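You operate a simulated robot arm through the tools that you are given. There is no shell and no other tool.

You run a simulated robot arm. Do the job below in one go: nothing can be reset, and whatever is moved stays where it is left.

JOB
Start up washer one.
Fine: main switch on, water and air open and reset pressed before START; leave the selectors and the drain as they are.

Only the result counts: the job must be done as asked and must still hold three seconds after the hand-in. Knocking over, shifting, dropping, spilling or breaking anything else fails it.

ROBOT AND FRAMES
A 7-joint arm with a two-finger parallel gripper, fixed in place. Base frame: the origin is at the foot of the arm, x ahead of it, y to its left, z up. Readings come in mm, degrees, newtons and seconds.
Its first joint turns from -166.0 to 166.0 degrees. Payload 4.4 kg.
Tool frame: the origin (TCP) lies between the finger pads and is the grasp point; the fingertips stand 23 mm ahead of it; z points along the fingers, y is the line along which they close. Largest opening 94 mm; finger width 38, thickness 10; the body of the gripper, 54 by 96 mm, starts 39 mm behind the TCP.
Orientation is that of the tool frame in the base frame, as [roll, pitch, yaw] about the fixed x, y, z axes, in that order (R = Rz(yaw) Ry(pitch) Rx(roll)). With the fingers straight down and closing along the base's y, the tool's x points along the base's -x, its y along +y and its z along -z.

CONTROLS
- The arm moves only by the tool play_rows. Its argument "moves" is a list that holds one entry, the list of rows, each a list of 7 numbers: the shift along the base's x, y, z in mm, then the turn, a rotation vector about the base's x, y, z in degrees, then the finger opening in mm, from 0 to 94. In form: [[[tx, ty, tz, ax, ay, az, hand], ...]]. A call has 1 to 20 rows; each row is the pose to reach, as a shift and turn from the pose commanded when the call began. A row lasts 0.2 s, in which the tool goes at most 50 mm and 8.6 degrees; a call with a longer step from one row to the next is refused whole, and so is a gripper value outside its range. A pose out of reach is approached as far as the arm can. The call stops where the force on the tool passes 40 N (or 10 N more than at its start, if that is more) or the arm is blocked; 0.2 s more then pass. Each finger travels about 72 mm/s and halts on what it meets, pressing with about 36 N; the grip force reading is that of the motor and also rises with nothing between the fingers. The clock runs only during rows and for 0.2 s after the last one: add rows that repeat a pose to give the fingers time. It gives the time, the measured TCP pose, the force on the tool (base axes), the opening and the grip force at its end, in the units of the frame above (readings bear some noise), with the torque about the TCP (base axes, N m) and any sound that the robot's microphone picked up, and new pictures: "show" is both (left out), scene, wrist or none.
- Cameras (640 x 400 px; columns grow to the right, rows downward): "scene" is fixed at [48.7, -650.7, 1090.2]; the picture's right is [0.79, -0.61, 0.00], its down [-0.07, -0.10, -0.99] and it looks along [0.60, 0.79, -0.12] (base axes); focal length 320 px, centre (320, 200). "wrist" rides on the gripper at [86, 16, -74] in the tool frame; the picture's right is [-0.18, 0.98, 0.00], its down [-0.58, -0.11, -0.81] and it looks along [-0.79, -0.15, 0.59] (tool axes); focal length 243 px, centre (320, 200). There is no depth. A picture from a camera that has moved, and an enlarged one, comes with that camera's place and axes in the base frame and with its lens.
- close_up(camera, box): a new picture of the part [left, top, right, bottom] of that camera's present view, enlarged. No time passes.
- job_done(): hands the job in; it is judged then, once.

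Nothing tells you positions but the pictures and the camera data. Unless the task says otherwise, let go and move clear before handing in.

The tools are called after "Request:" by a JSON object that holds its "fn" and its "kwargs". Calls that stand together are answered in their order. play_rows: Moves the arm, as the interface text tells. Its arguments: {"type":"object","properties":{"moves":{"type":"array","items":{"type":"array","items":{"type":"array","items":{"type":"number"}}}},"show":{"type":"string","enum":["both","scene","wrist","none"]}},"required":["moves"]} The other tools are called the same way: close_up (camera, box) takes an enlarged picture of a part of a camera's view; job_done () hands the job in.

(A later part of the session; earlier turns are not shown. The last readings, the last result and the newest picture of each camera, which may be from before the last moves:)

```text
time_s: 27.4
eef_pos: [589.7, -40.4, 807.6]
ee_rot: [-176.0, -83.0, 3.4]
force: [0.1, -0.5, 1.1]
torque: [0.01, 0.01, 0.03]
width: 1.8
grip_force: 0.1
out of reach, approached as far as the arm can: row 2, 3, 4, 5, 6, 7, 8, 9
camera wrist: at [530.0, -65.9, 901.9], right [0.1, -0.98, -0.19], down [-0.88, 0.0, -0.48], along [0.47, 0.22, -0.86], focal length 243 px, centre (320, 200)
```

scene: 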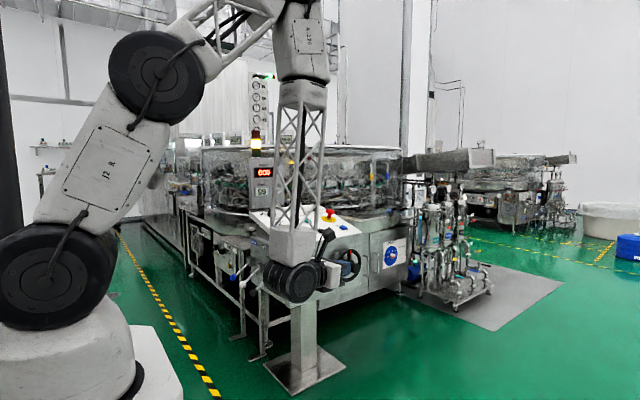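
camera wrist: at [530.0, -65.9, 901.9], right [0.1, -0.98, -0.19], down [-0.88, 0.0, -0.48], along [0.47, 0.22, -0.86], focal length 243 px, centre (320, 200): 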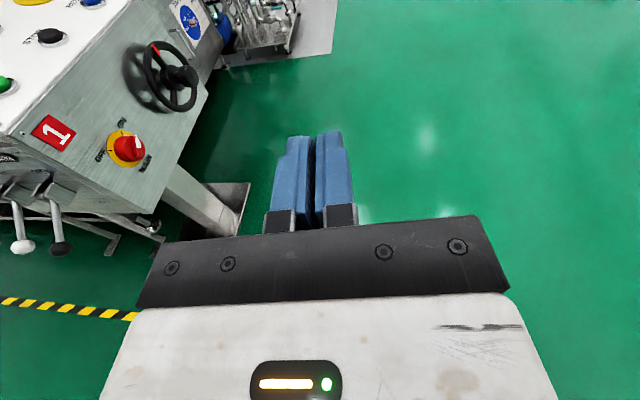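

Request:
{"fn": "play_rows", "kwargs": {"moves": [[[0, 0, 30, 0, 7, 0, 2], [0, 20, 60, 0, 14, 0, 2], [0, 40, 90, 0, 21, 0, 2], [0, 60, 120, 0, 28, 0, 2], [0, 80, 150, 0, 35, 0, 2], [0, 100, 180, 0, 42, 0, 2], [0, 120, 200, 0, 49, 0, 2], [0, 140, 210, 0, 56, 0, 2], [0, 160, 220, 0, 63, 0, 2], [0, 180, 220, 0, 70, 0, 2], [0, 180, 220, 0, 70, 0, 2]]], "show": "both"}}

```text
time_s: 29.8
eef_pos: [615.6, 114.5, 898.6]
ee_rot: [-172.4, -13.2, 0.5]
force: [1.8, 0.0, 0.1]
torque: [-0.01, 0.09, 0.05]
width: 2.0
grip_force: 0.0
out of reach, approached as far as the arm can: row 7, 8, 9, 10, 11
camera wrist: at [683.6, 89.1, 987.7], right [-0.14, -0.98, -0.17], down [-0.75, 0.0, 0.66], along [-0.64, 0.22, -0.73], focal length 243 px, centre (320, 200)
```

scene: 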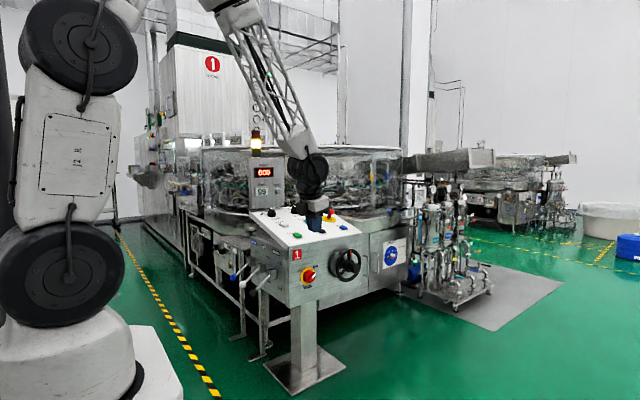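
wrist: 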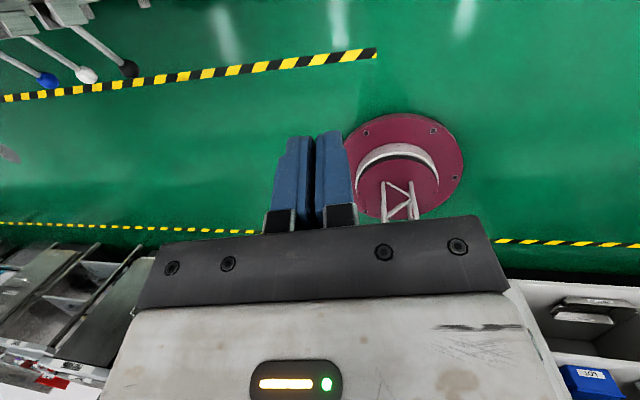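

The wrist is wound to a joint limit because of how it turned for the knob. I'll unwind it in free space, first back to pointing +y and then to the original tool-down attitude, before going to the levers.

Request:
{"fn": "play_rows", "kwargs": {"moves": [[[5, 0, 0, 4.6, -4.6, 4.6, 2], [10, 0, 0, 9.2, -9.2, 9.2, 2], [15, 0, 0, 13.8, -13.8, 13.8, 2], [20, 0, 0, 18.4, -18.4, 18.4, 2], [25, 0, 0, 23, -23, 23, 2], [30, 0, 0, 27.6, -27.6, 27.6, 2], [35, 0, 0, 32.2, -32.2, 32.2, 2], [40, 0, 0, 36.8, -36.8, 36.8, 2], [50, 0, 0, 41.4, -41.4, 41.4, 2], [60, 0, 0, 46, -46, 46, 2], [70, 0, 0, 50.6, -50.6, 50.6, 2], [80, 0, 0, 55.2, -55.2, 55.2, 2], [90, 0, 0, 59.8, -59.8, 59.8, 2], [90, 0, 0, 64.4, -64.4, 64.4, 2], [90, 0, 0, 69, -69, 69, 2], [90, 0, 0, 69, -69, 69, 2]]], "show": "scene"}}

```text
time_s: 33.2
eef_pos: [704.7, 112.6, 898.2]
ee_rot: [5.9, -77.3, -90.8]
force: [1.0, -0.6, 0.7]
torque: [0.0, -0.02, 0.02]
width: 1.9
grip_force: 0.1
```

scene: 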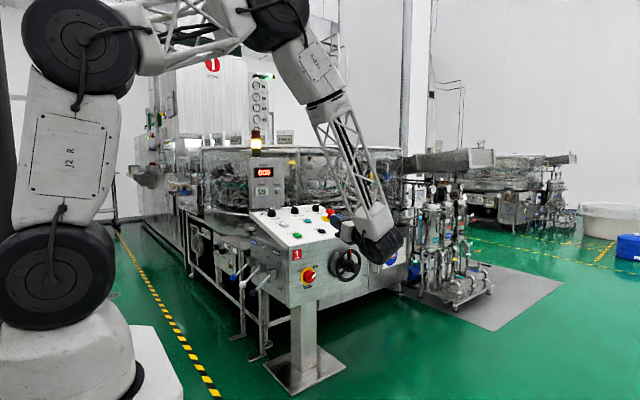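

Request:
{"fn": "play_rows", "kwargs": {"moves": [[[0, 0, 0, 0.73, -7.95, -1.79, 2], [0, 0, 0, 1.45, -15.9, -3.6, 2], [0, 0, 0, 2.2, -23.9, -5.4, 2], [0, 0, 0, 2.9, -31.8, -7.2, 2], [0, 0, 0, 3.6, -39.8, -9.0, 2], [0, 0, 0, 4.4, -47.7, -10.7, 2], [0, 0, 0, 5.1, -55.7, -12.5, 2], [0, 0, 0, 5.8, -63.6, -14.3, 2], [0, 0, 0, 6.5, -71.6, -16.1, 2], [0, 0, 0, 7.3, -79.5, -17.9, 2], [0, 0, 0, 8.0, -87.5, -19.7, 2], [0, 0, 0, 8.0, -87.5, -19.7, 2]]], "show": "none"}}

```text
time_s: 35.8
eef_pos: [704.9, 113.0, 896.0]
ee_rot: [77.4, 1.4, -175.0]
force: [-0.3, -0.6, -0.6]
torque: [0.01, -0.02, 0.02]
width: 2.1
grip_force: 0.2
```

Request:
{"fn": "play_rows", "kwargs": {"moves": [[[-20, 20, 10, -7.9, -0.3, -0.4, 2], [-40, 40, 20, -15.8, -0.5, -0.7, 2], [-60, 60, 30, -23.7, -0.8, -1.1, 2], [-80, 85, 40, -31.6, -1.1, -1.5, 2], [-100, 110, 50, -39.5, -1.3, -1.8, 2], [-120, 135, 60, -47.4, -1.6, -2.2, 2], [-140, 160, 70, -55.2, -1.9, -2.6, 2], [-160, 190, 80, -63.1, -2.2, -3.0, 2], [-180, 220, 80, -71, -2.4, -3.3, 2], [-195, 250, 80, -78.9, -2.7, -3.7, 2], [-210, 280, 80, -86.8, -3.0, -4.1, 2], [-220, 310, 80, -94.7, -3.2, -4.4, 2], [-230, 340, 80, -102.6, -3.5, -4.8, 2], [-230, 340, 80, -102.6, -3.5, -4.8, 2]]], "show": "both"}}

```text
time_s: 38.8
eef_pos: [472.1, 452.0, 976.8]
ee_rot: [-179.9, 0.0, -180.0]
force: [-1.3, 0.2, -0.2]
torque: [0.01, 0.02, 0.02]
width: 1.9
grip_force: 0.0
camera wrist: at [388.1, 468.6, 1050.8], right [0.18, 0.98, 0.0], down [0.58, -0.11, 0.81], along [0.79, -0.15, -0.59], focal length 243 px, centre (320, 200)
```

scene: 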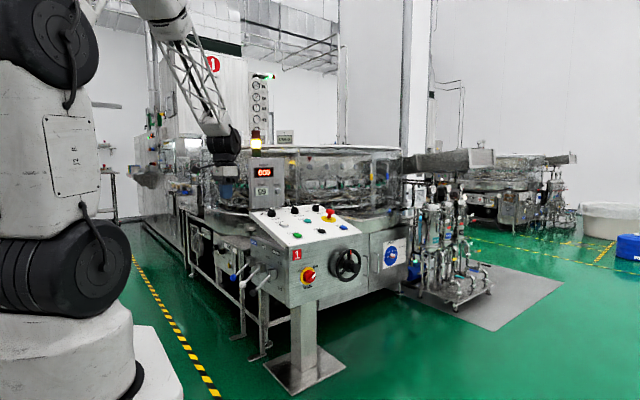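
wrist: 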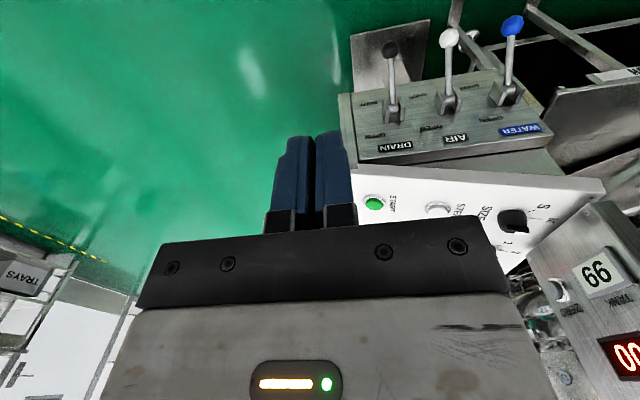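

The arm is back in its original attitude with the wrist unwound. For the levers I'll move round to azimuth ~60° and turn the wrist the mirror-image way, so the closed fingers can go under each ball from the -x side and lift.

Request:
{"fn": "play_rows", "kwargs": {"moves": [[[-10, 20, -10, 0, 0, 7.75, 2], [-20, 40, -20, 0, 0, 15.5, 2], [-30, 60, -30, 0, 0, 23.25, 2], [-40, 80, -40, 0, 0, 31, 2], [-50, 100, -50, 0, 0, 38.75, 2], [-60, 120, -60, 0, 0, 46.5, 2], [-70, 140, -70, 0, 0, 54.25, 2], [-80, 160, -80, 0, 0, 62, 2], [-80, 160, -80, 0, 0, 62, 2]]], "show": "none"}}

```text
time_s: 40.8
eef_pos: [394.9, 612.9, 897.0]
ee_rot: [-179.9, 0.0, -117.9]
force: [-0.3, 0.1, -0.3]
torque: [-0.03, 0.01, 0.01]
width: 1.7
grip_force: 0.1
```

Request:
{"fn": "play_rows", "kwargs": {"moves": [[[0, 5, -5, -5.25, -3.16, 5.25, 2], [0, 10, -10, -10.5, -6.3, 10.5, 2], [0, 15, -20, -15.8, -9.5, 15.8, 2], [0, 20, -30, -21, -12.7, 21, 2], [0, 25, -40, -26.3, -15.8, 26.3, 2], [5, 30, -50, -31.5, -19, 31.5, 2], [10, 35, -60, -36.8, -22.1, 36.8, 2], [15, 40, -75, -42, -25.3, 42, 2], [20, 45, -90, -47.3, -28.5, 47.3, 2], [25, 50, -105, -52.5, -31.6, 52.5, 2], [30, 55, -120, -57.8, -34.8, 57.8, 2], [35, 60, -135, -63, -38, 63, 2], [40, 65, -150, -68.3, -41.1, 68.3, 2], [45, 70, -165, -73.5, -44.3, 73.5, 2], [50, 75, -180, -78.8, -47.5, 78.8, 2], [55, 80, -190, -84, -50.6, 84, 2], [55, 85, -195, -89.3, -53.8, 89.3, 2], [55, 85, -195, -89.3, -53.8, 89.3, 2]]], "show": "both"}}

```text
time_s: 44.6
eef_pos: [449.4, 697.5, 702.6]
ee_rot: [-43.2, -89.9, -136.7]
force: [-0.1, 0.3, 0.6]
torque: [0.0, 0.0, 0.02]
width: 2.0
grip_force: 0.1
camera wrist: at [375.9, 680.4, 788.2], right [0.0, -0.98, -0.19], down [-0.81, 0.11, -0.58], along [0.59, 0.15, -0.79], focal length 243 px, centre (320, 200)
```

scene: 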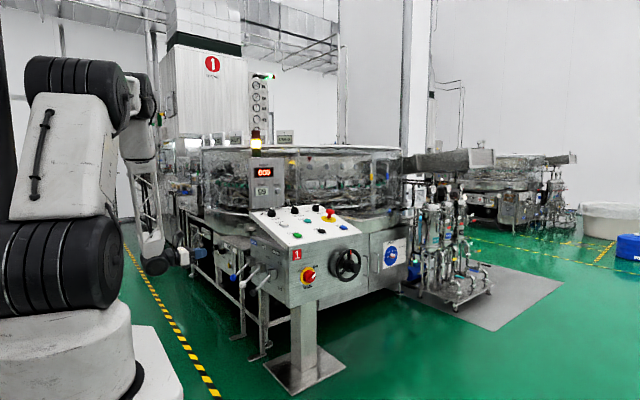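
wrist: 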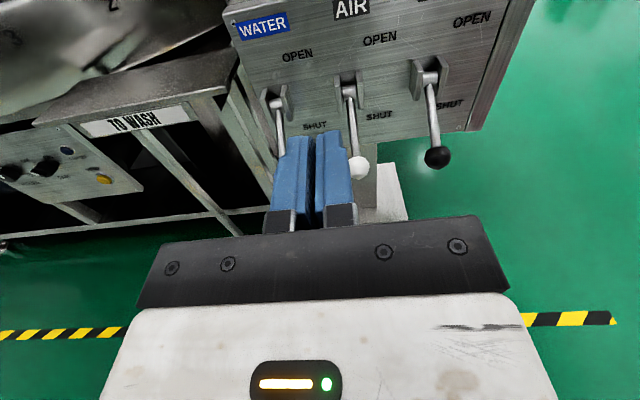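

This view locates the balls well: AIR at about (626, 673, 525), DRAIN at about (626, 565, 522), so WATER is at about (627, 784, 525), with pivots near x=714, z=590. I'll go down and left, below the WATER ball, while staying back at x≈450.

Request:
{"fn": "play_rows", "kwargs": {"moves": [[[0, 15, -40, 0, 0, 0, 2], [0, 30, -80, 0, 0, 0, 2], [0, 45, -120, 0, 0, 0, 2], [0, 60, -160, 0, 0, 0, 2], [0, 75, -195, 0, 0, 0, 2], [0, 86, -228, 0, 0, 0, 2], [0, 86, -228, 0, 0, 0, 2]]], "show": "both"}}

```text
time_s: 46.2
eef_pos: [448.7, 783.1, 474.0]
ee_rot: [-64.8, -89.9, -115.1]
force: [1.1, 0.2, -0.7]
torque: [-0.02, -0.03, -0.01]
width: 1.8
grip_force: 0.0
camera wrist: at [375.5, 766.3, 559.9], right [0.0, -0.98, -0.19], down [-0.81, 0.11, -0.58], along [0.59, 0.15, -0.79], focal length 243 px, centre (320, 200)
```

scene: 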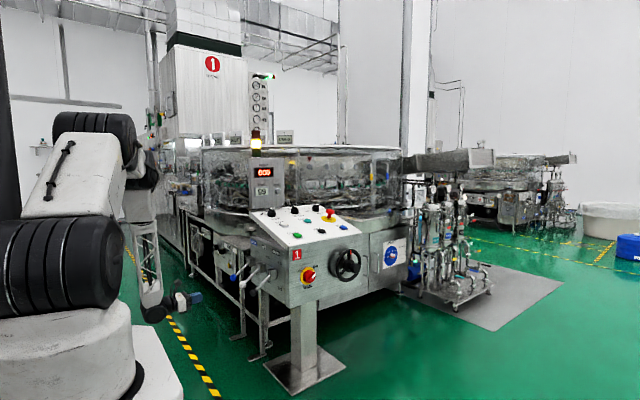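
wrist: 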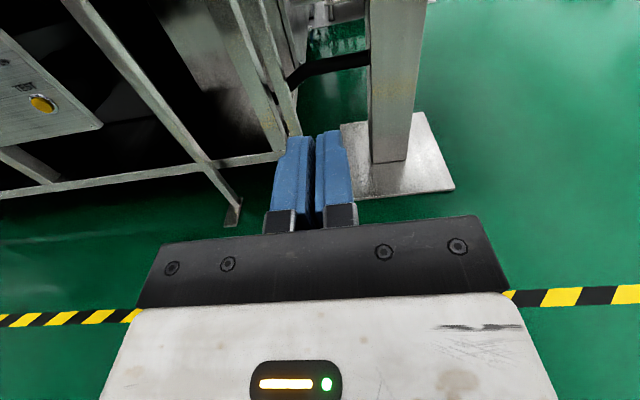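

Request:
{"fn": "play_rows", "kwargs": {"moves": [[[40, 0, 0, 0, 0, 0, 2], [80, 0, 0, 0, 0, 0, 2], [115, 0, 0, 0, 0, 0, 2], [145, 0, 0, 0, 0, 0, 2], [170, 0, 0, 0, 0, 0, 2], [170, 0, 0, 0, 0, 0, 2]]], "show": "both"}}

Request:
{"fn": "close_up", "kwargs": {"camera": "scene", "box": [180, 225, 320, 312]}}

```text
time_s: 47.6
eef_pos: [618.1, 783.8, 475.2]
ee_rot: [-61.9, -89.8, -117.9]
force: [-0.6, -0.4, 0.7]
torque: [-0.02, -0.04, 0.01]
width: 2.0
grip_force: 0.0
camera wrist: at [545.9, 766.1, 560.1], right [0.0, -0.98, -0.19], down [-0.81, 0.11, -0.58], along [0.59, 0.15, -0.79], focal length 243 px, centre (320, 200)
```

scene: 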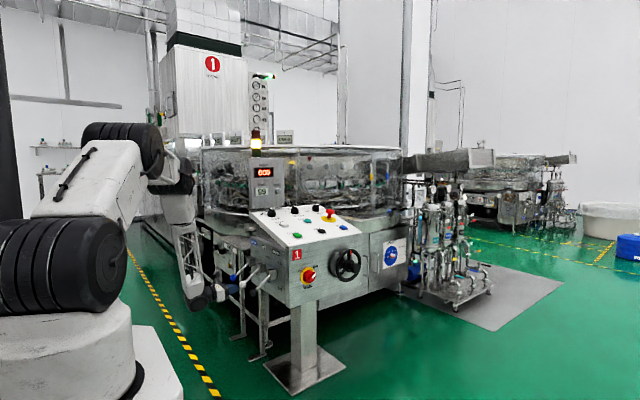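
wrist: 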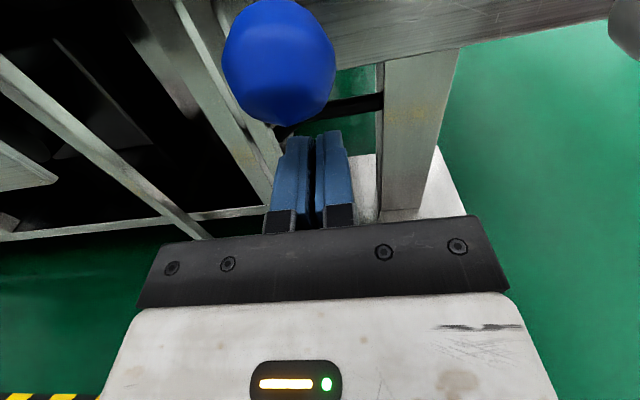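

```text
4.57 times, centred on (250, 268) of scene
camera zoom: at [48.7, -650.7, 1090.2], right [0.79, -0.61, 0.0], down [-0.07, -0.1, -0.99], along [0.6, 0.79, -0.12], focal length 1463 px, centre (640, -113)
```

zoom: 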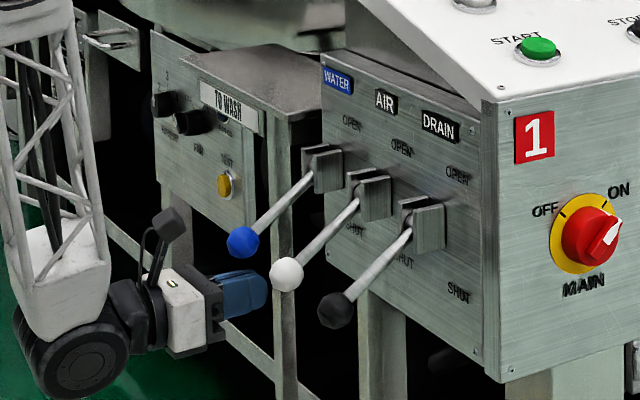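

The fingers are now right under the blue WATER ball, which is at about (632, 787, 525). I'll lift straight up in steps.

Request:
{"fn": "play_rows", "kwargs": {"moves": [[[4, 2, 5, 0, 0, 0, 2], [4, 3, 15, 0, 0, 0, 2], [4, 3, 25, 0, 0, 0, 2], [4, 3, 35, 0, 0, 0, 2], [4, 3, 45, 0, 0, 0, 2], [4, 3, 55, 0, 0, 0, 2], [4, 3, 65, 0, 0, 0, 2], [4, 3, 75, 0, 0, 0, 2], [4, 3, 85, 0, 0, 0, 2], [4, 3, 95, 0, 0, 0, 2], [4, 3, 105, 0, 0, 0, 2], [4, 3, 105, 0, 0, 0, 2]]], "show": "both"}}

Request:
{"fn": "close_up", "kwargs": {"camera": "scene", "box": [180, 225, 320, 312]}}

```text
time_s: 50.2
eef_pos: [621.5, 787.9, 580.3]
ee_rot: [-63.1, -90.0, -116.7]
force: [-0.4, 0.4, 0.5]
torque: [0.0, 0.0, -0.01]
width: 2.2
grip_force: 0.0
camera wrist: at [549.8, 769.5, 665.6], right [0.0, -0.98, -0.19], down [-0.81, 0.11, -0.58], along [0.59, 0.15, -0.79], focal length 243 px, centre (320, 200)
```

scene: 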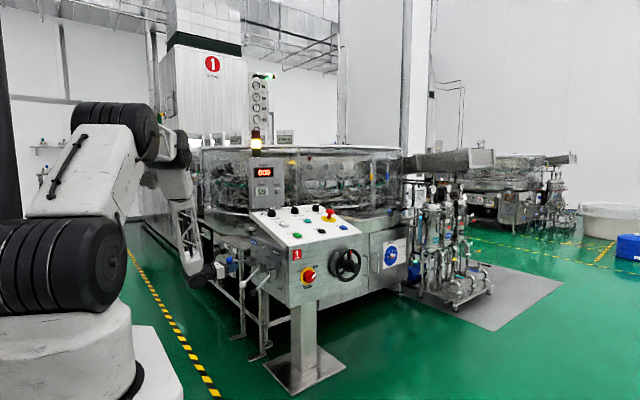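
wrist: 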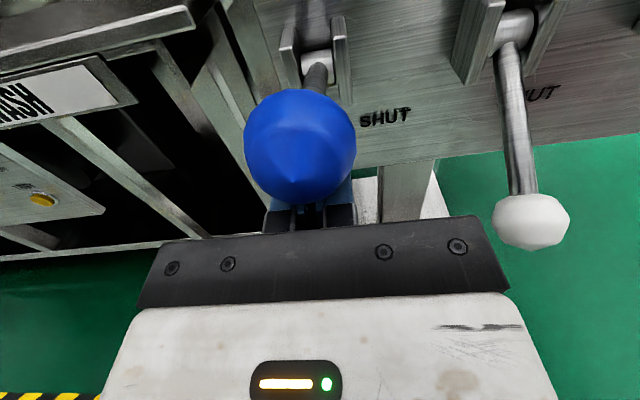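

```text
4.57 times, centred on (250, 268) of scene
camera zoom: at [48.7, -650.7, 1090.2], right [0.79, -0.61, 0.0], down [-0.07, -0.1, -0.99], along [0.6, 0.79, -0.12], focal length 1463 px, centre (640, -113)
```

zoom: 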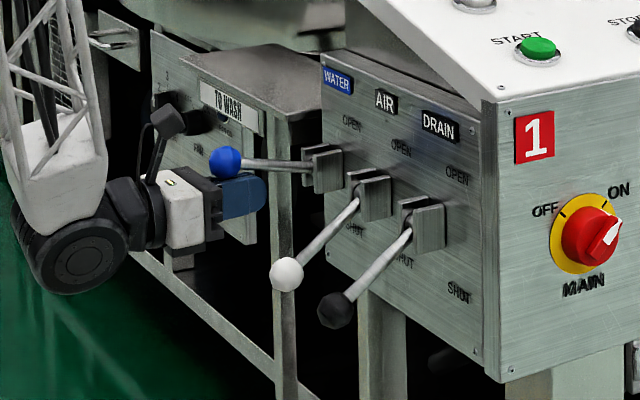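

The WATER lever is rising smoothly with no resistance. I'll continue lifting until it reaches its stop.

Request:
{"fn": "play_rows", "kwargs": {"moves": [[[2, 0, 8, 0, 0, 0, 2], [4, 0, 16, 0, 0, 0, 2], [6, 0, 24, 0, 0, 0, 2], [8, 0, 32, 0, 0, 0, 2], [8, 0, 38, 0, 0, 0, 2], [8, 0, 44, 0, 0, 0, 2], [8, 0, 50, 0, 0, 0, 2], [8, 0, 55, 0, 0, 0, 2], [8, 0, 60, 0, 0, 0, 2]]], "show": "both"}}

Request:
{"fn": "close_up", "kwargs": {"camera": "scene", "box": [180, 225, 320, 312]}}

```text
time_s: 51.3
eef_pos: [628.2, 785.3, 606.4]
ee_rot: [141.5, -89.7, 38.7]
force: [-3.8, 1.3, -4.1]
torque: [0.02, 0.04, 0.11]
width: 2.4
grip_force: 0.4
stopped in row 5: the force on the tool passed its limit at 46 N (the readings are from after the stop); the commanded pose is now the measured one
camera wrist: at [555.5, 767.1, 691.9], right [0.0, -0.98, -0.18], down [-0.81, 0.1, -0.58], along [0.59, 0.15, -0.8], focal length 243 px, centre (320, 200)
```

scene: 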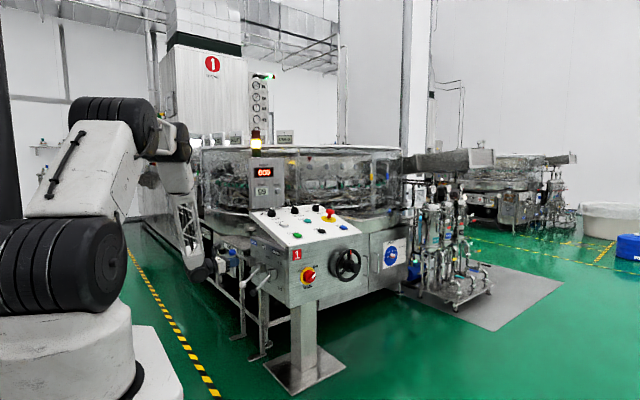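
wrist: 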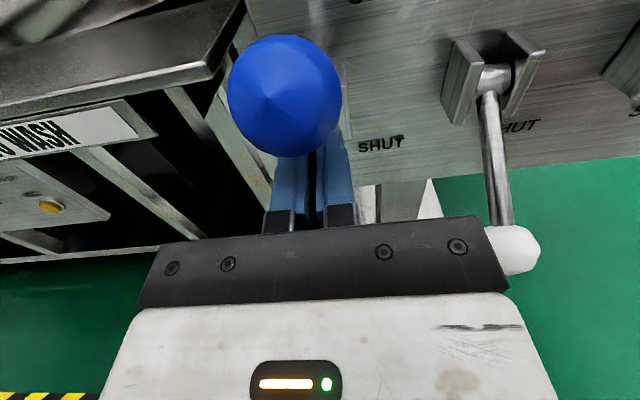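

```text
4.57 times, centred on (250, 268) of scene
camera zoom: at [48.7, -650.7, 1090.2], right [0.79, -0.61, 0.0], down [-0.07, -0.1, -0.99], along [0.6, 0.79, -0.12], focal length 1463 px, centre (640, -113)
```

zoom: 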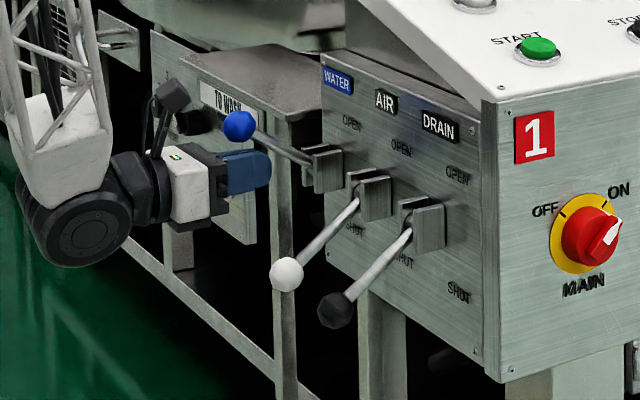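

The WATER lever has hit its upper stop at about +36°. I'll lower slightly, withdraw and confirm it stays up.

Request:
{"fn": "play_rows", "kwargs": {"moves": [[[0, 0, -8, 0, 0, 0, 2], [0, 0, -16, 0, 0, 0, 2], [-40, 0, -20, 0, 0, 0, 2], [-80, 0, -20, 0, 0, 0, 2], [-125, 0, -20, 0, 0, 0, 2], [-165, 0, -20, 0, 0, 0, 2], [-165, 0, -20, 0, 0, 0, 2]]], "show": "both"}}

Request:
{"fn": "close_up", "kwargs": {"camera": "scene", "box": [180, 225, 320, 312]}}

Request:
{"fn": "close_up", "kwargs": {"camera": "wrist", "box": [180, 0, 480, 150]}}

```text
time_s: 52.9
eef_pos: [463.6, 783.3, 586.3]
ee_rot: [141.4, -89.7, 38.8]
force: [-1.0, 0.0, -1.3]
torque: [0.0, 0.06, 0.01]
width: 2.1
grip_force: 0.1
camera wrist: at [390.8, 767.4, 672.7], right [0.0, -0.98, -0.18], down [-0.81, 0.1, -0.58], along [0.59, 0.15, -0.8], focal length 243 px, centre (320, 200)
```

scene: 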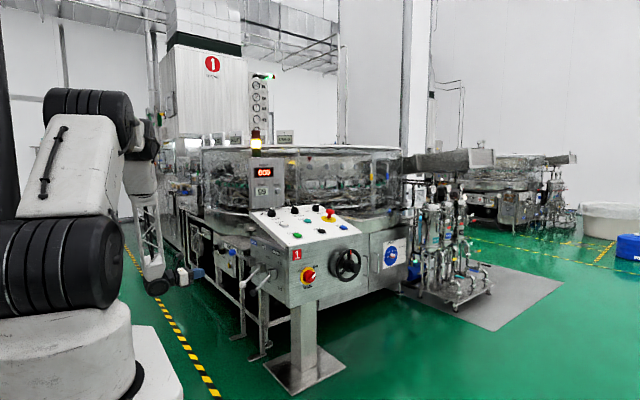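
wrist: 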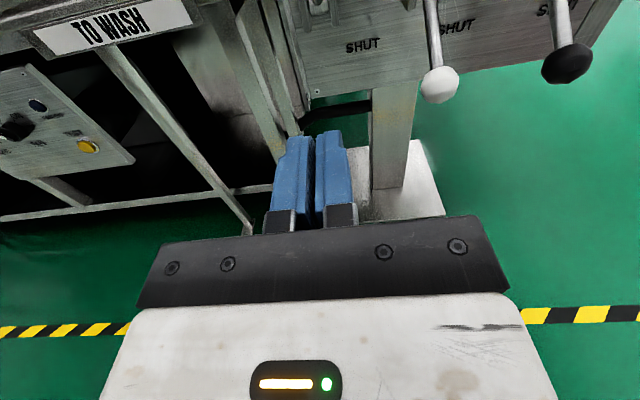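

```text
4.57 times, centred on (250, 268) of scene
camera zoom: at [48.7, -650.7, 1090.2], right [0.79, -0.61, 0.0], down [-0.07, -0.1, -0.99], along [0.6, 0.79, -0.12], focal length 1463 px, centre (640, -113)
```

zoom: 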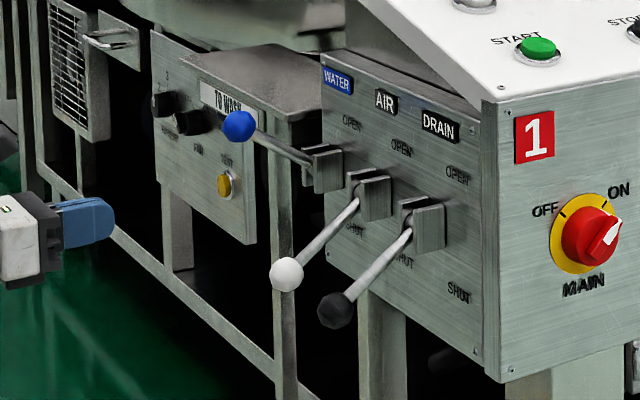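

```text
2.13 times, centred on (330, 75) of wrist
camera zoom: at [390.8, 767.4, 672.7], right [0.0, -0.98, -0.18], down [-0.81, 0.1, -0.58], along [0.59, 0.15, -0.8], focal length 518 px, centre (299, 467)
```

zoom: 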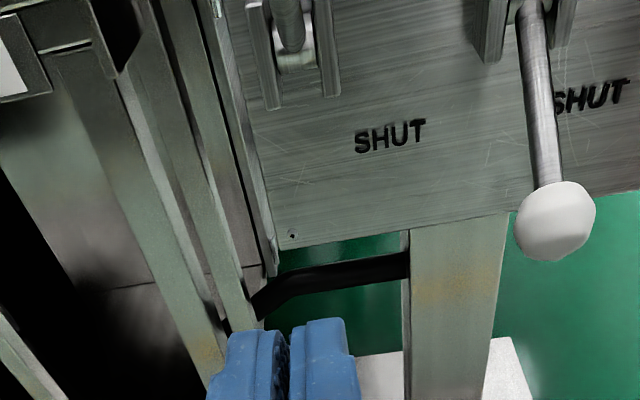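

WATER stays open. Next is AIR: I'll move right to y≈677 and down below the white ball.

Request:
{"fn": "play_rows", "kwargs": {"moves": [[[0, -25, -28, 0, 0, 0, 2], [0, -55, -56, 0, 0, 0, 2], [0, -85, -84, 0, 0, 0, 2], [0, -109, -112, 0, 0, 0, 2], [40, -109, -112, 0, 0, 0, 2], [80, -109, -112, 0, 0, 0, 2], [120, -109, -112, 0, 0, 0, 2], [145, -109, -112, 0, 0, 0, 2], [159, -109, -112, 0, 0, 0, 2], [159, -109, -112, 0, 0, 0, 2]]], "show": "both"}}

Request:
{"fn": "close_up", "kwargs": {"camera": "scene", "box": [180, 225, 320, 312]}}

```text
time_s: 55.1
eef_pos: [623.3, 674.9, 474.1]
ee_rot: [140.0, -89.5, 40.2]
force: [0.8, 0.3, 0.2]
torque: [-0.03, -0.02, -0.01]
width: 2.1
grip_force: 0.0
camera wrist: at [549.9, 658.0, 560.4], right [0.0, -0.98, -0.18], down [-0.81, 0.1, -0.58], along [0.59, 0.15, -0.8], focal length 243 px, centre (320, 200)
```

scene: 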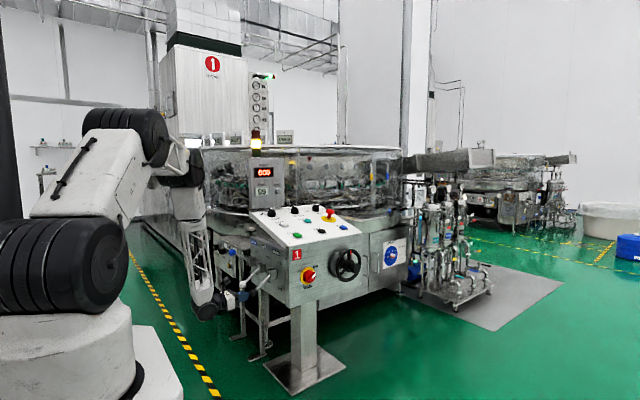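
wrist: 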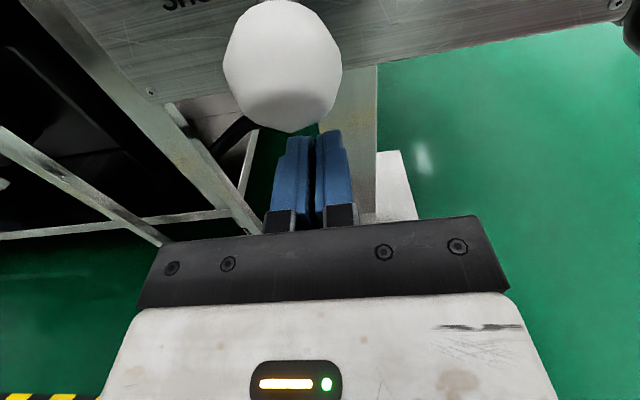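

```text
4.57 times, centred on (250, 268) of scene
camera zoom: at [48.7, -650.7, 1090.2], right [0.79, -0.61, 0.0], down [-0.07, -0.1, -0.99], along [0.6, 0.79, -0.12], focal length 1463 px, centre (640, -113)
```

zoom: 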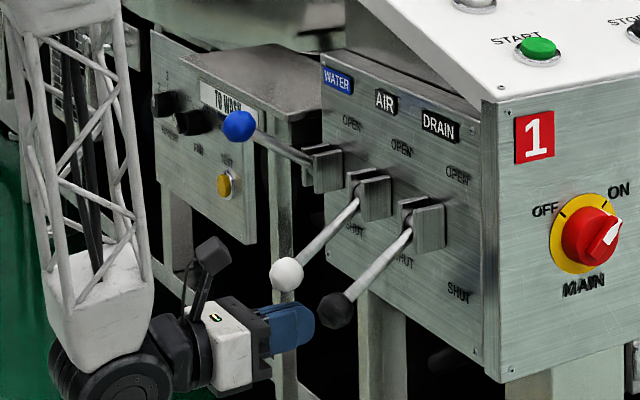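

The fingers are under the white AIR ball and well clear of the DRAIN lever. I'll lift to the stop.

Request:
{"fn": "play_rows", "kwargs": {"moves": [[[0, 1, 8, 0, 0, 0, 2], [0, 2, 18, 0, 0, 0, 2], [0, 2, 28, 0, 0, 0, 2], [0, 2, 38, 0, 0, 0, 2], [0, 2, 48, 0, 0, 0, 2], [0, 2, 58, 0, 0, 0, 2], [0, 2, 68, 0, 0, 0, 2], [0, 2, 78, 0, 0, 0, 2], [0, 2, 88, 0, 0, 0, 2], [0, 2, 98, 0, 0, 0, 2], [2, 2, 106, 0, 0, 0, 2], [4, 2, 114, 0, 0, 0, 2], [6, 2, 122, 0, 0, 0, 2], [8, 2, 130, 0, 0, 0, 2], [8, 2, 136, 0, 0, 0, 2], [8, 2, 142, 0, 0, 0, 2], [8, 2, 148, 0, 0, 0, 2]]], "show": "both"}}

Request:
{"fn": "close_up", "kwargs": {"camera": "scene", "box": [180, 225, 320, 312]}}

```text
time_s: 58.3
eef_pos: [628.3, 674.5, 605.1]
ee_rot: [137.5, -89.1, 42.7]
force: [-4.3, 0.2, -3.5]
torque: [-0.08, 0.01, -0.07]
width: 1.7
grip_force: 0.1
stopped in row 16: the force on the tool passed its limit at 48 N (the readings are from after the stop); the commanded pose is now the measured one
camera wrist: at [556.3, 658.4, 692.2], right [0.0, -0.98, -0.17], down [-0.81, 0.1, -0.57], along [0.58, 0.14, -0.8], focal length 243 px, centre (320, 200)
```

scene: 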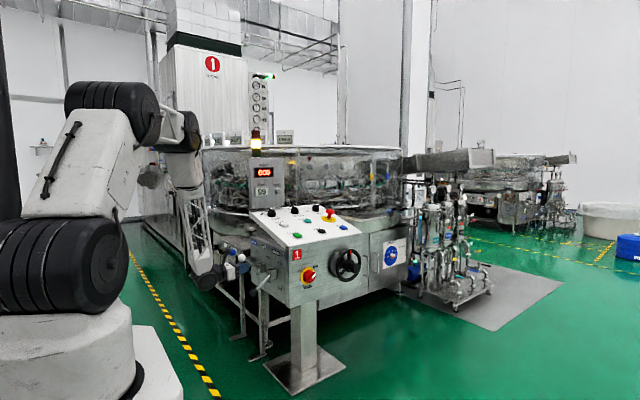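
wrist: 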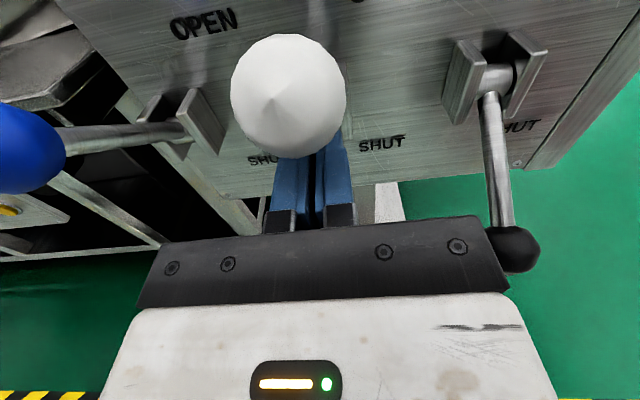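

```text
4.57 times, centred on (250, 268) of scene
camera zoom: at [48.7, -650.7, 1090.2], right [0.79, -0.61, 0.0], down [-0.07, -0.1, -0.99], along [0.6, 0.79, -0.12], focal length 1463 px, centre (640, -113)
```

zoom: 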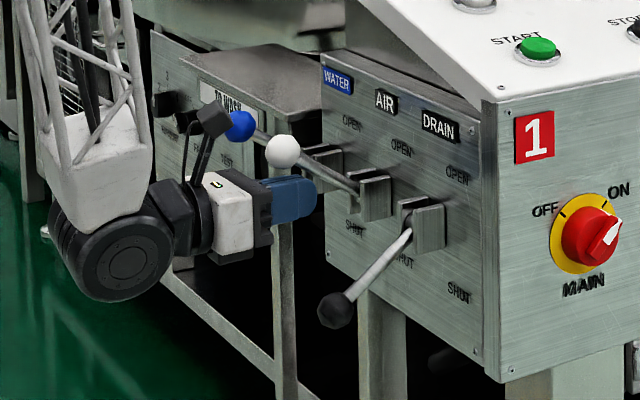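

AIR is at its upper stop too, at the same height as WATER. I'll lower off it, withdraw, then go back up and reverse the wrist rotation to tool-down.

Request:
{"fn": "play_rows", "kwargs": {"moves": [[[0, 0, -8, 0, 0, 0, 2], [0, 0, -16, 0, 0, 0, 2], [-40, 0, -20, 0, 0, 0, 2], [-85, 0, -20, 0, 0, 0, 2], [-130, 0, -20, 0, 0, 0, 2], [-178, 0, -20, 0, 0, 0, 2], [-178, 10, 20, 0, 0, 0, 2], [-178, 20, 60, 0, 0, 0, 2], [-178, 22, 97, 0, 0, 0, 2], [-178, 22, 97, 0, 0, 0, 2]]], "show": "both"}}

Request:
{"fn": "close_up", "kwargs": {"camera": "scene", "box": [180, 225, 320, 312]}}

Request:
{"fn": "close_up", "kwargs": {"camera": "scene", "box": [235, 120, 305, 210]}}

```text
time_s: 60.5
eef_pos: [449.4, 696.2, 702.9]
ee_rot: [137.4, -89.2, 42.7]
force: [-0.5, 0.1, 0.5]
torque: [0.01, 0.01, 0.01]
width: 2.2
grip_force: 0.1
camera wrist: at [377.6, 680.2, 789.7], right [0.0, -0.98, -0.17], down [-0.81, 0.1, -0.57], along [0.58, 0.14, -0.8], focal length 243 px, centre (320, 200)
```

scene: 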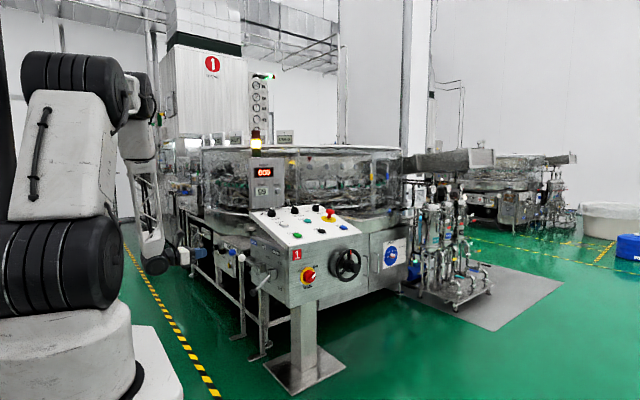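
wrist: 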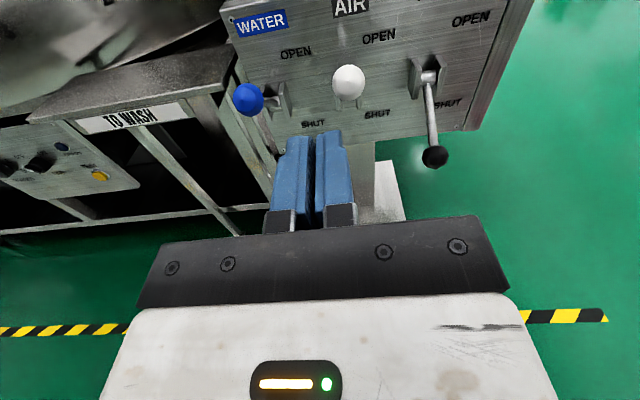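

```text
4.57 times, centred on (250, 268) of scene
camera zoom: at [48.7, -650.7, 1090.2], right [0.79, -0.61, 0.0], down [-0.07, -0.1, -0.99], along [0.6, 0.79, -0.12], focal length 1463 px, centre (640, -113)
```

zoom: 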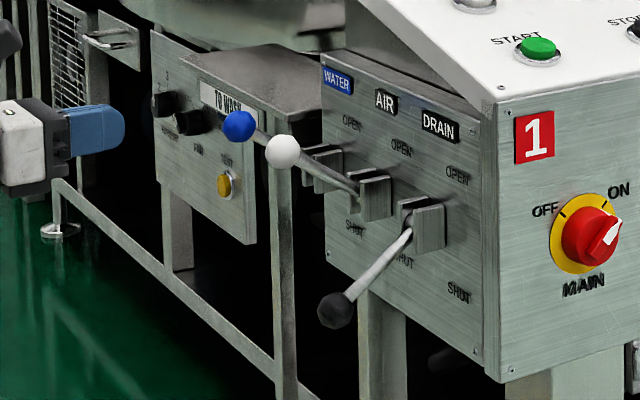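

```text
4.44 times, centred on (270, 165) of scene
camera zoom: at [48.7, -650.7, 1090.2], right [0.79, -0.61, 0.0], down [-0.07, -0.1, -0.99], along [0.6, 0.79, -0.12], focal length 1422 px, centre (542, 356)
```

zoom: 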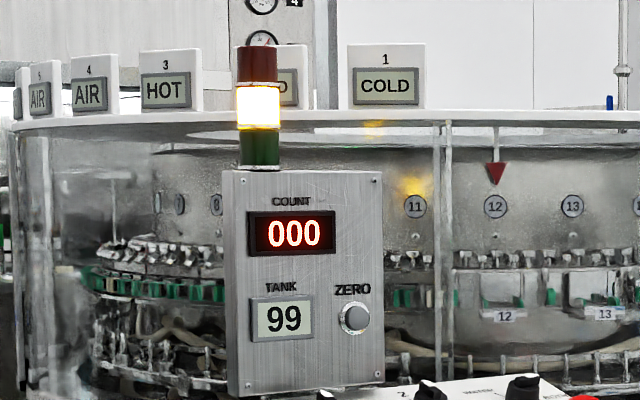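

Both levers stay at OPEN and DRAIN is untouched. The tower light is yellow, so RESET comes next. I'll reverse the wrist turn back to tool-down.

Request:
{"fn": "play_rows", "kwargs": {"moves": [[[0, 0, 15, 5.25, 3.16, -5.25, 2], [-5, -5, 30, 10.5, 6.3, -10.5, 2], [-10, -10, 45, 15.8, 9.5, -15.8, 2], [-15, -15, 60, 21, 12.7, -21, 2], [-20, -20, 75, 26.3, 15.8, -26.3, 2], [-25, -25, 90, 31.5, 19, -31.5, 2], [-30, -30, 105, 36.8, 22.1, -36.8, 2], [-35, -35, 120, 42, 25.3, -42, 2], [-40, -40, 135, 47.3, 28.5, -47.3, 2], [-45, -45, 150, 52.5, 31.6, -52.5, 2], [-50, -50, 160, 57.8, 34.8, -57.8, 2], [-55, -55, 170, 63, 38, -63, 2], [-55, -60, 180, 68.3, 41.1, -68.3, 2], [-55, -65, 190, 73.5, 44.3, -73.5, 2], [-55, -70, 195, 78.8, 47.5, -78.8, 2], [-55, -80, 195, 84, 50.6, -84, 2], [-55, -85, 195, 89.3, 53.8, -89.3, 2], [-55, -85, 195, 89.3, 53.8, -89.3, 2]]], "show": "none"}}

```text
time_s: 64.3
eef_pos: [396.1, 612.6, 896.7]
ee_rot: [-179.9, 0.6, -117.4]
force: [0.5, -0.1, 0.2]
torque: [-0.01, -0.04, 0.02]
width: 2.1
grip_force: 0.1
```

Now to RESET. I'll go round to its azimuth with the camera on the right-hand side of the gripper, high above the console.

Request:
{"fn": "play_rows", "kwargs": {"moves": [[[30, -25, 15, 0, 0, 4.7, 2], [62, -49, 30, 0, 0, 9.4, 2], [95, -73, 45, 0, 0, 14.2, 2], [128, -97, 60, 0, 0, 18.9, 2], [161, -121, 75, 0, 0, 23.6, 2], [194, -145, 90, 0, 0, 28.3, 2], [228, -169, 100, 0, 0, 33, 2], [262, -193, 103, 0, 0, 37.8, 2], [296, -216, 103, 0, 0, 42.5, 2], [330, -239, 103, 0, 0, 47.2, 2], [364, -262, 103, 0, 0, 51.9, 2], [364, -262, 103, 0, 0, 51.9, 2]]], "show": "scene"}}

Request:
{"fn": "play_rows", "kwargs": {"moves": [[[20, 8, -5, 3.1, -6.8, 0, 2], [40, 16, -10, 6.2, -13.6, 0, 2], [60, 24, -20, 9.3, -20.5, 0, 2], [80, 32, -30, 12.4, -27.3, 0, 2], [100, 40, -40, 15.5, -34.1, 0, 2], [120, 48, -50, 18.7, -41, 0, 2], [120, 48, -50, 18.7, -41, 0, 2]]], "show": "both"}}

```text
time_s: 66.9
eef_pos: [760.1, 350.9, 1001.8]
ee_rot: [-179.9, 0.6, -65.5]
force: [-0.1, -0.1, -0.1]
torque: [-0.02, 0.01, -0.04]
width: 2.2
grip_force: 0.1
```

scene: 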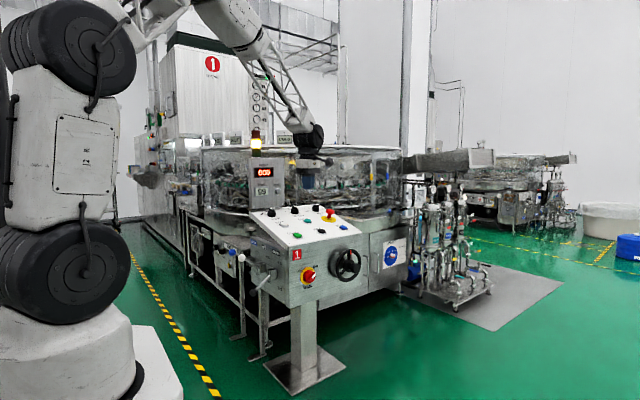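

```text
time_s: 68.5
eef_pos: [879.3, 398.1, 949.8]
ee_rot: [-134.7, 0.4, -65.0]
force: [-0.2, 1.1, 0.2]
torque: [-0.03, -0.01, 0.03]
width: 2.0
grip_force: 0.1
camera wrist: at [858.8, 291.4, 990.6], right [-0.71, -0.12, -0.7], down [-0.69, 0.31, 0.65], along [0.14, 0.94, -0.3], focal length 243 px, centre (320, 200)
```

scene: 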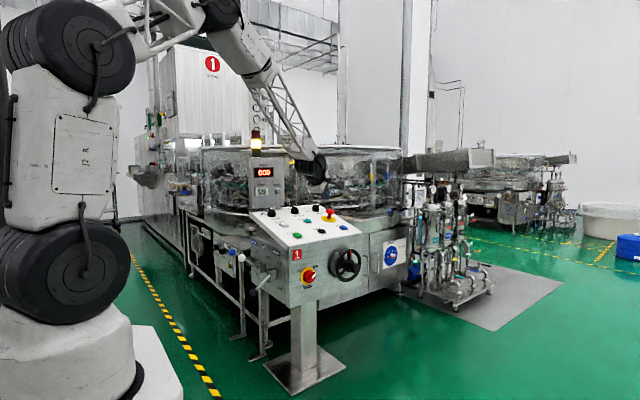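
wrist: 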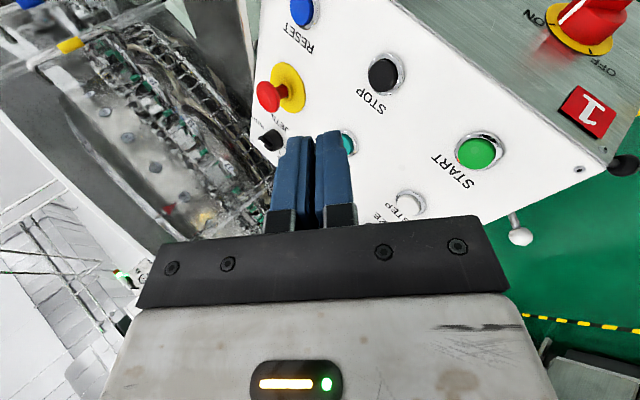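

Request:
{"fn": "close_up", "kwargs": {"camera": "wrist", "box": [240, 0, 400, 100]}}

Request:
{"fn": "close_up", "kwargs": {"camera": "wrist", "box": [360, 50, 520, 200]}}

```text
4.00 times, centred on (320, 50) of wrist
camera zoom: at [858.8, 291.4, 990.6], right [-0.71, -0.12, -0.7], down [-0.69, 0.31, 0.65], along [0.14, 0.94, -0.3], focal length 970 px, centre (320, 800)
```

zoom: 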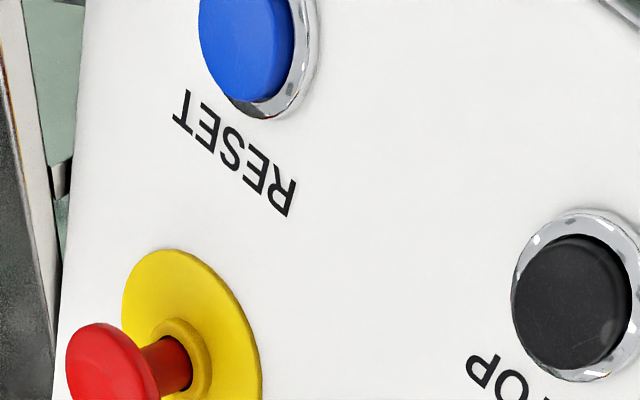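

```text
2.67 times, centred on (440, 125) of wrist
camera zoom: at [858.8, 291.4, 990.6], right [-0.71, -0.12, -0.7], down [-0.69, 0.31, 0.65], along [0.14, 0.94, -0.3], focal length 647 px, centre (0, 400)
```

zoom: 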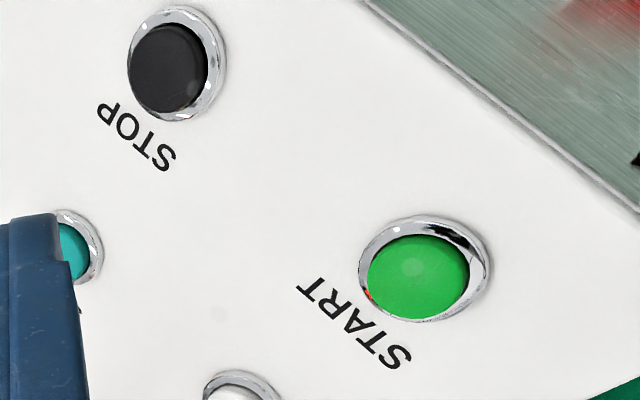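

The refined button tops are START ≈ (811, 506, 759), STOP ≈ (945, 504, 759) and RESET ≈ (1081, 505, 759). I'll test reach by moving above RESET with the tool tilted 45° outward.

Request:
{"fn": "play_rows", "kwargs": {"moves": [[[32, 17, -17, 0, 0, 0, 2], [64, 34, -34, 0, 0, 0, 2], [96, 51, -50, 0, 0, 0, 2], [128, 68, -66, 0, 0, 0, 2], [160, 85, -83, 0, 0, 0, 2], [190, 102, -100, 0, 0, 0, 2], [190, 102, -100, 0, 0, 0, 2]]], "show": "both"}}

```text
time_s: 70.1
eef_pos: [1069.1, 501.2, 850.4]
ee_rot: [-134.7, 0.4, -65.1]
force: [-1.0, 0.1, -0.1]
torque: [-0.02, 0.0, -0.01]
width: 1.9
grip_force: 0.1
camera wrist: at [1048.5, 394.6, 890.0], right [-0.71, -0.12, -0.7], down [-0.69, 0.31, 0.65], along [0.14, 0.94, -0.31], focal length 243 px, centre (320, 200)
```

scene: 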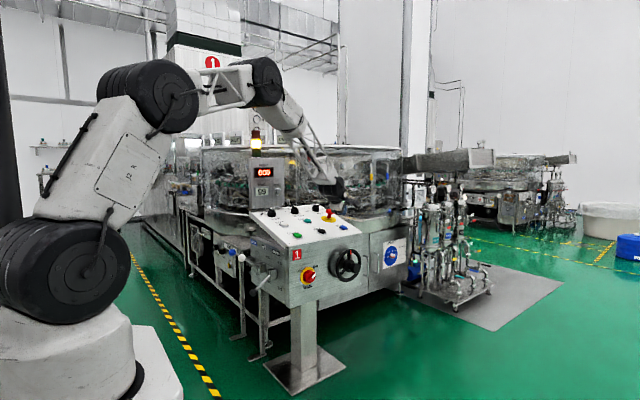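
wrist: 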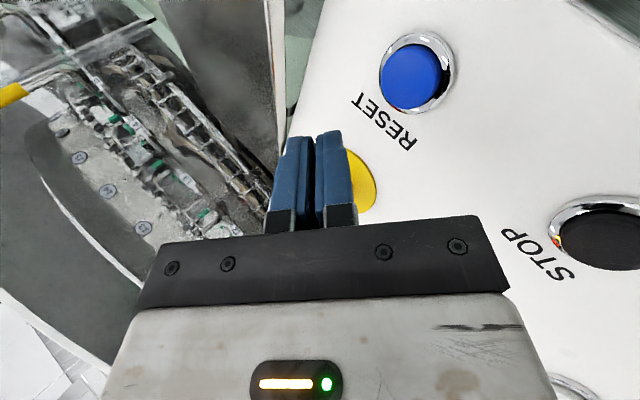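

Reach is fine. RESET refines to about (1083.5, 507, 758.5). I'll descend over it and press slowly, with the force limit as the stop.

Request:
{"fn": "play_rows", "kwargs": {"moves": [[[2, 0, -20, 0, 0, 0, 0], [4, 1, -40, 0, 0, 0, 0], [5, 1, -55, 0, 0, 0, 0], [5, 1, -60, 0, 0, 0, 0], [5, 1, -60, 0, 0, 0, 0]]], "show": "both"}}

Request:
{"fn": "close_up", "kwargs": {"camera": "scene", "box": [270, 170, 390, 245]}}

Request:
{"fn": "close_up", "kwargs": {"camera": "wrist", "box": [250, 60, 430, 230]}}

```text
time_s: 71.3
eef_pos: [1074.8, 500.5, 790.8]
ee_rot: [-134.7, 0.3, -65.0]
force: [0.6, 1.8, 4.5]
torque: [0.12, -0.03, 0.01]
width: 0.2
grip_force: 36.3
heard: click
camera wrist: at [1054.2, 394.6, 830.3], right [-0.71, -0.12, -0.7], down [-0.69, 0.31, 0.65], along [0.14, 0.94, -0.3], focal length 243 px, centre (320, 200)
```

scene: 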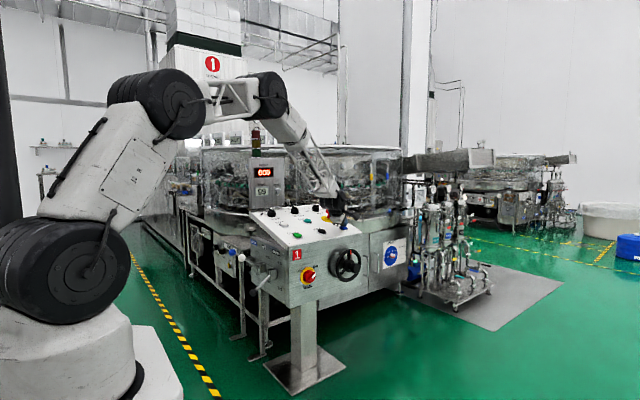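
wrist: 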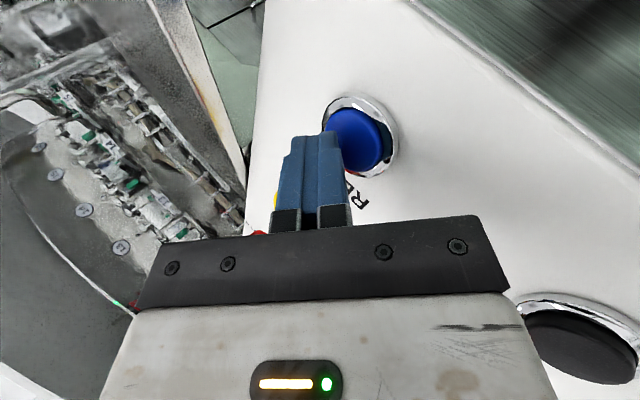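

```text
5.33 times, centred on (330, 208) of scene
camera zoom: at [48.7, -650.7, 1090.2], right [0.79, -0.61, 0.0], down [-0.07, -0.1, -0.99], along [0.6, 0.79, -0.12], focal length 1707 px, centre (267, 160)
```

zoom: 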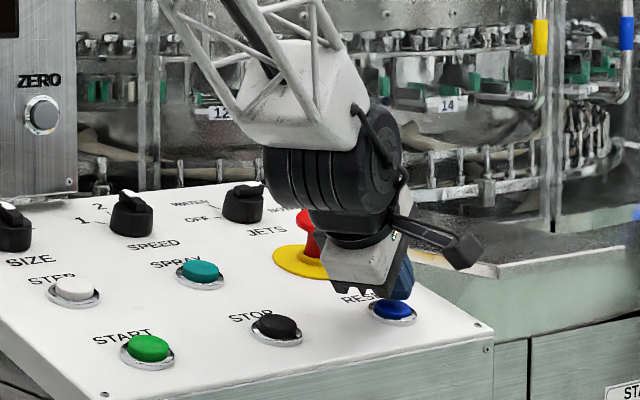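

```text
2.35 times, centred on (340, 145) of wrist
camera zoom: at [1054.2, 394.6, 830.3], right [-0.71, -0.12, -0.7], down [-0.69, 0.31, 0.65], along [0.14, 0.94, -0.3], focal length 571 px, centre (273, 329)
```

zoom: 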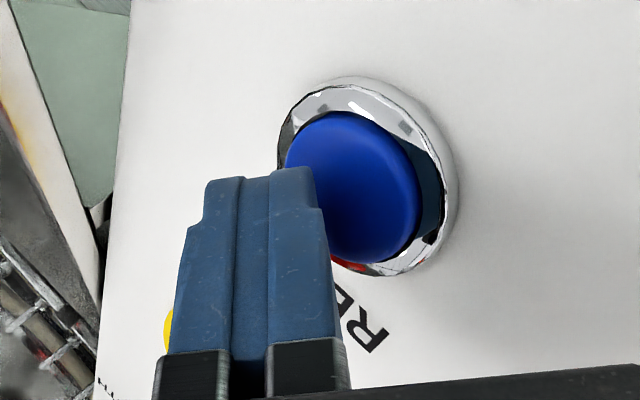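

There was a click with light contact on RESET. I'll check the tower and display before moving on.

Request:
{"fn": "close_up", "kwargs": {"camera": "scene", "box": [235, 120, 305, 210]}}

Request:
{"fn": "close_up", "kwargs": {"camera": "scene", "box": [325, 215, 365, 240]}}

```text
4.44 times, centred on (270, 165) of scene
camera zoom: at [48.7, -650.7, 1090.2], right [0.79, -0.61, 0.0], down [-0.07, -0.1, -0.99], along [0.6, 0.79, -0.12], focal length 1422 px, centre (542, 356)
```

zoom: 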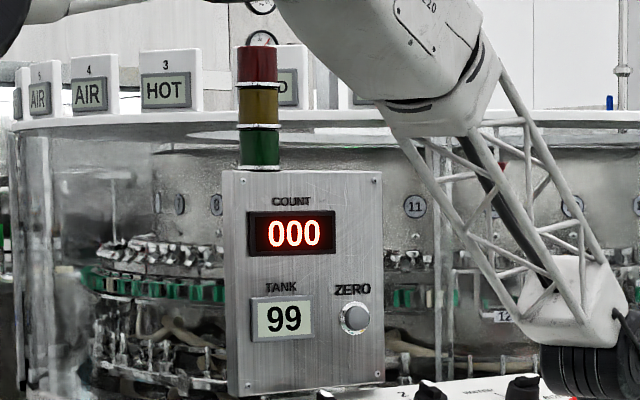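

```text
16.00 times, centred on (345, 228) of scene
camera zoom: at [48.7, -650.7, 1090.2], right [0.79, -0.61, 0.0], down [-0.07, -0.1, -0.99], along [0.6, 0.79, -0.12], focal length 5120 px, centre (-80, -240)
```

zoom: 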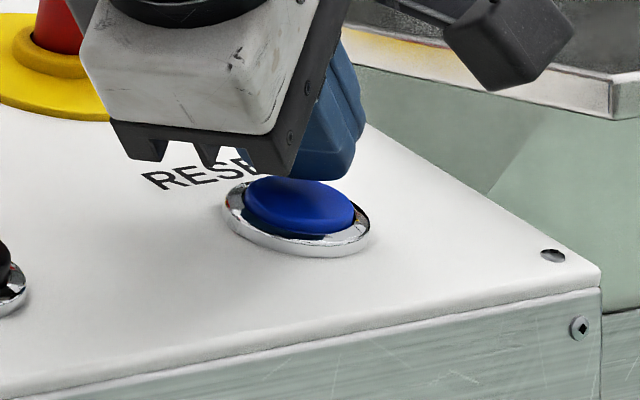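

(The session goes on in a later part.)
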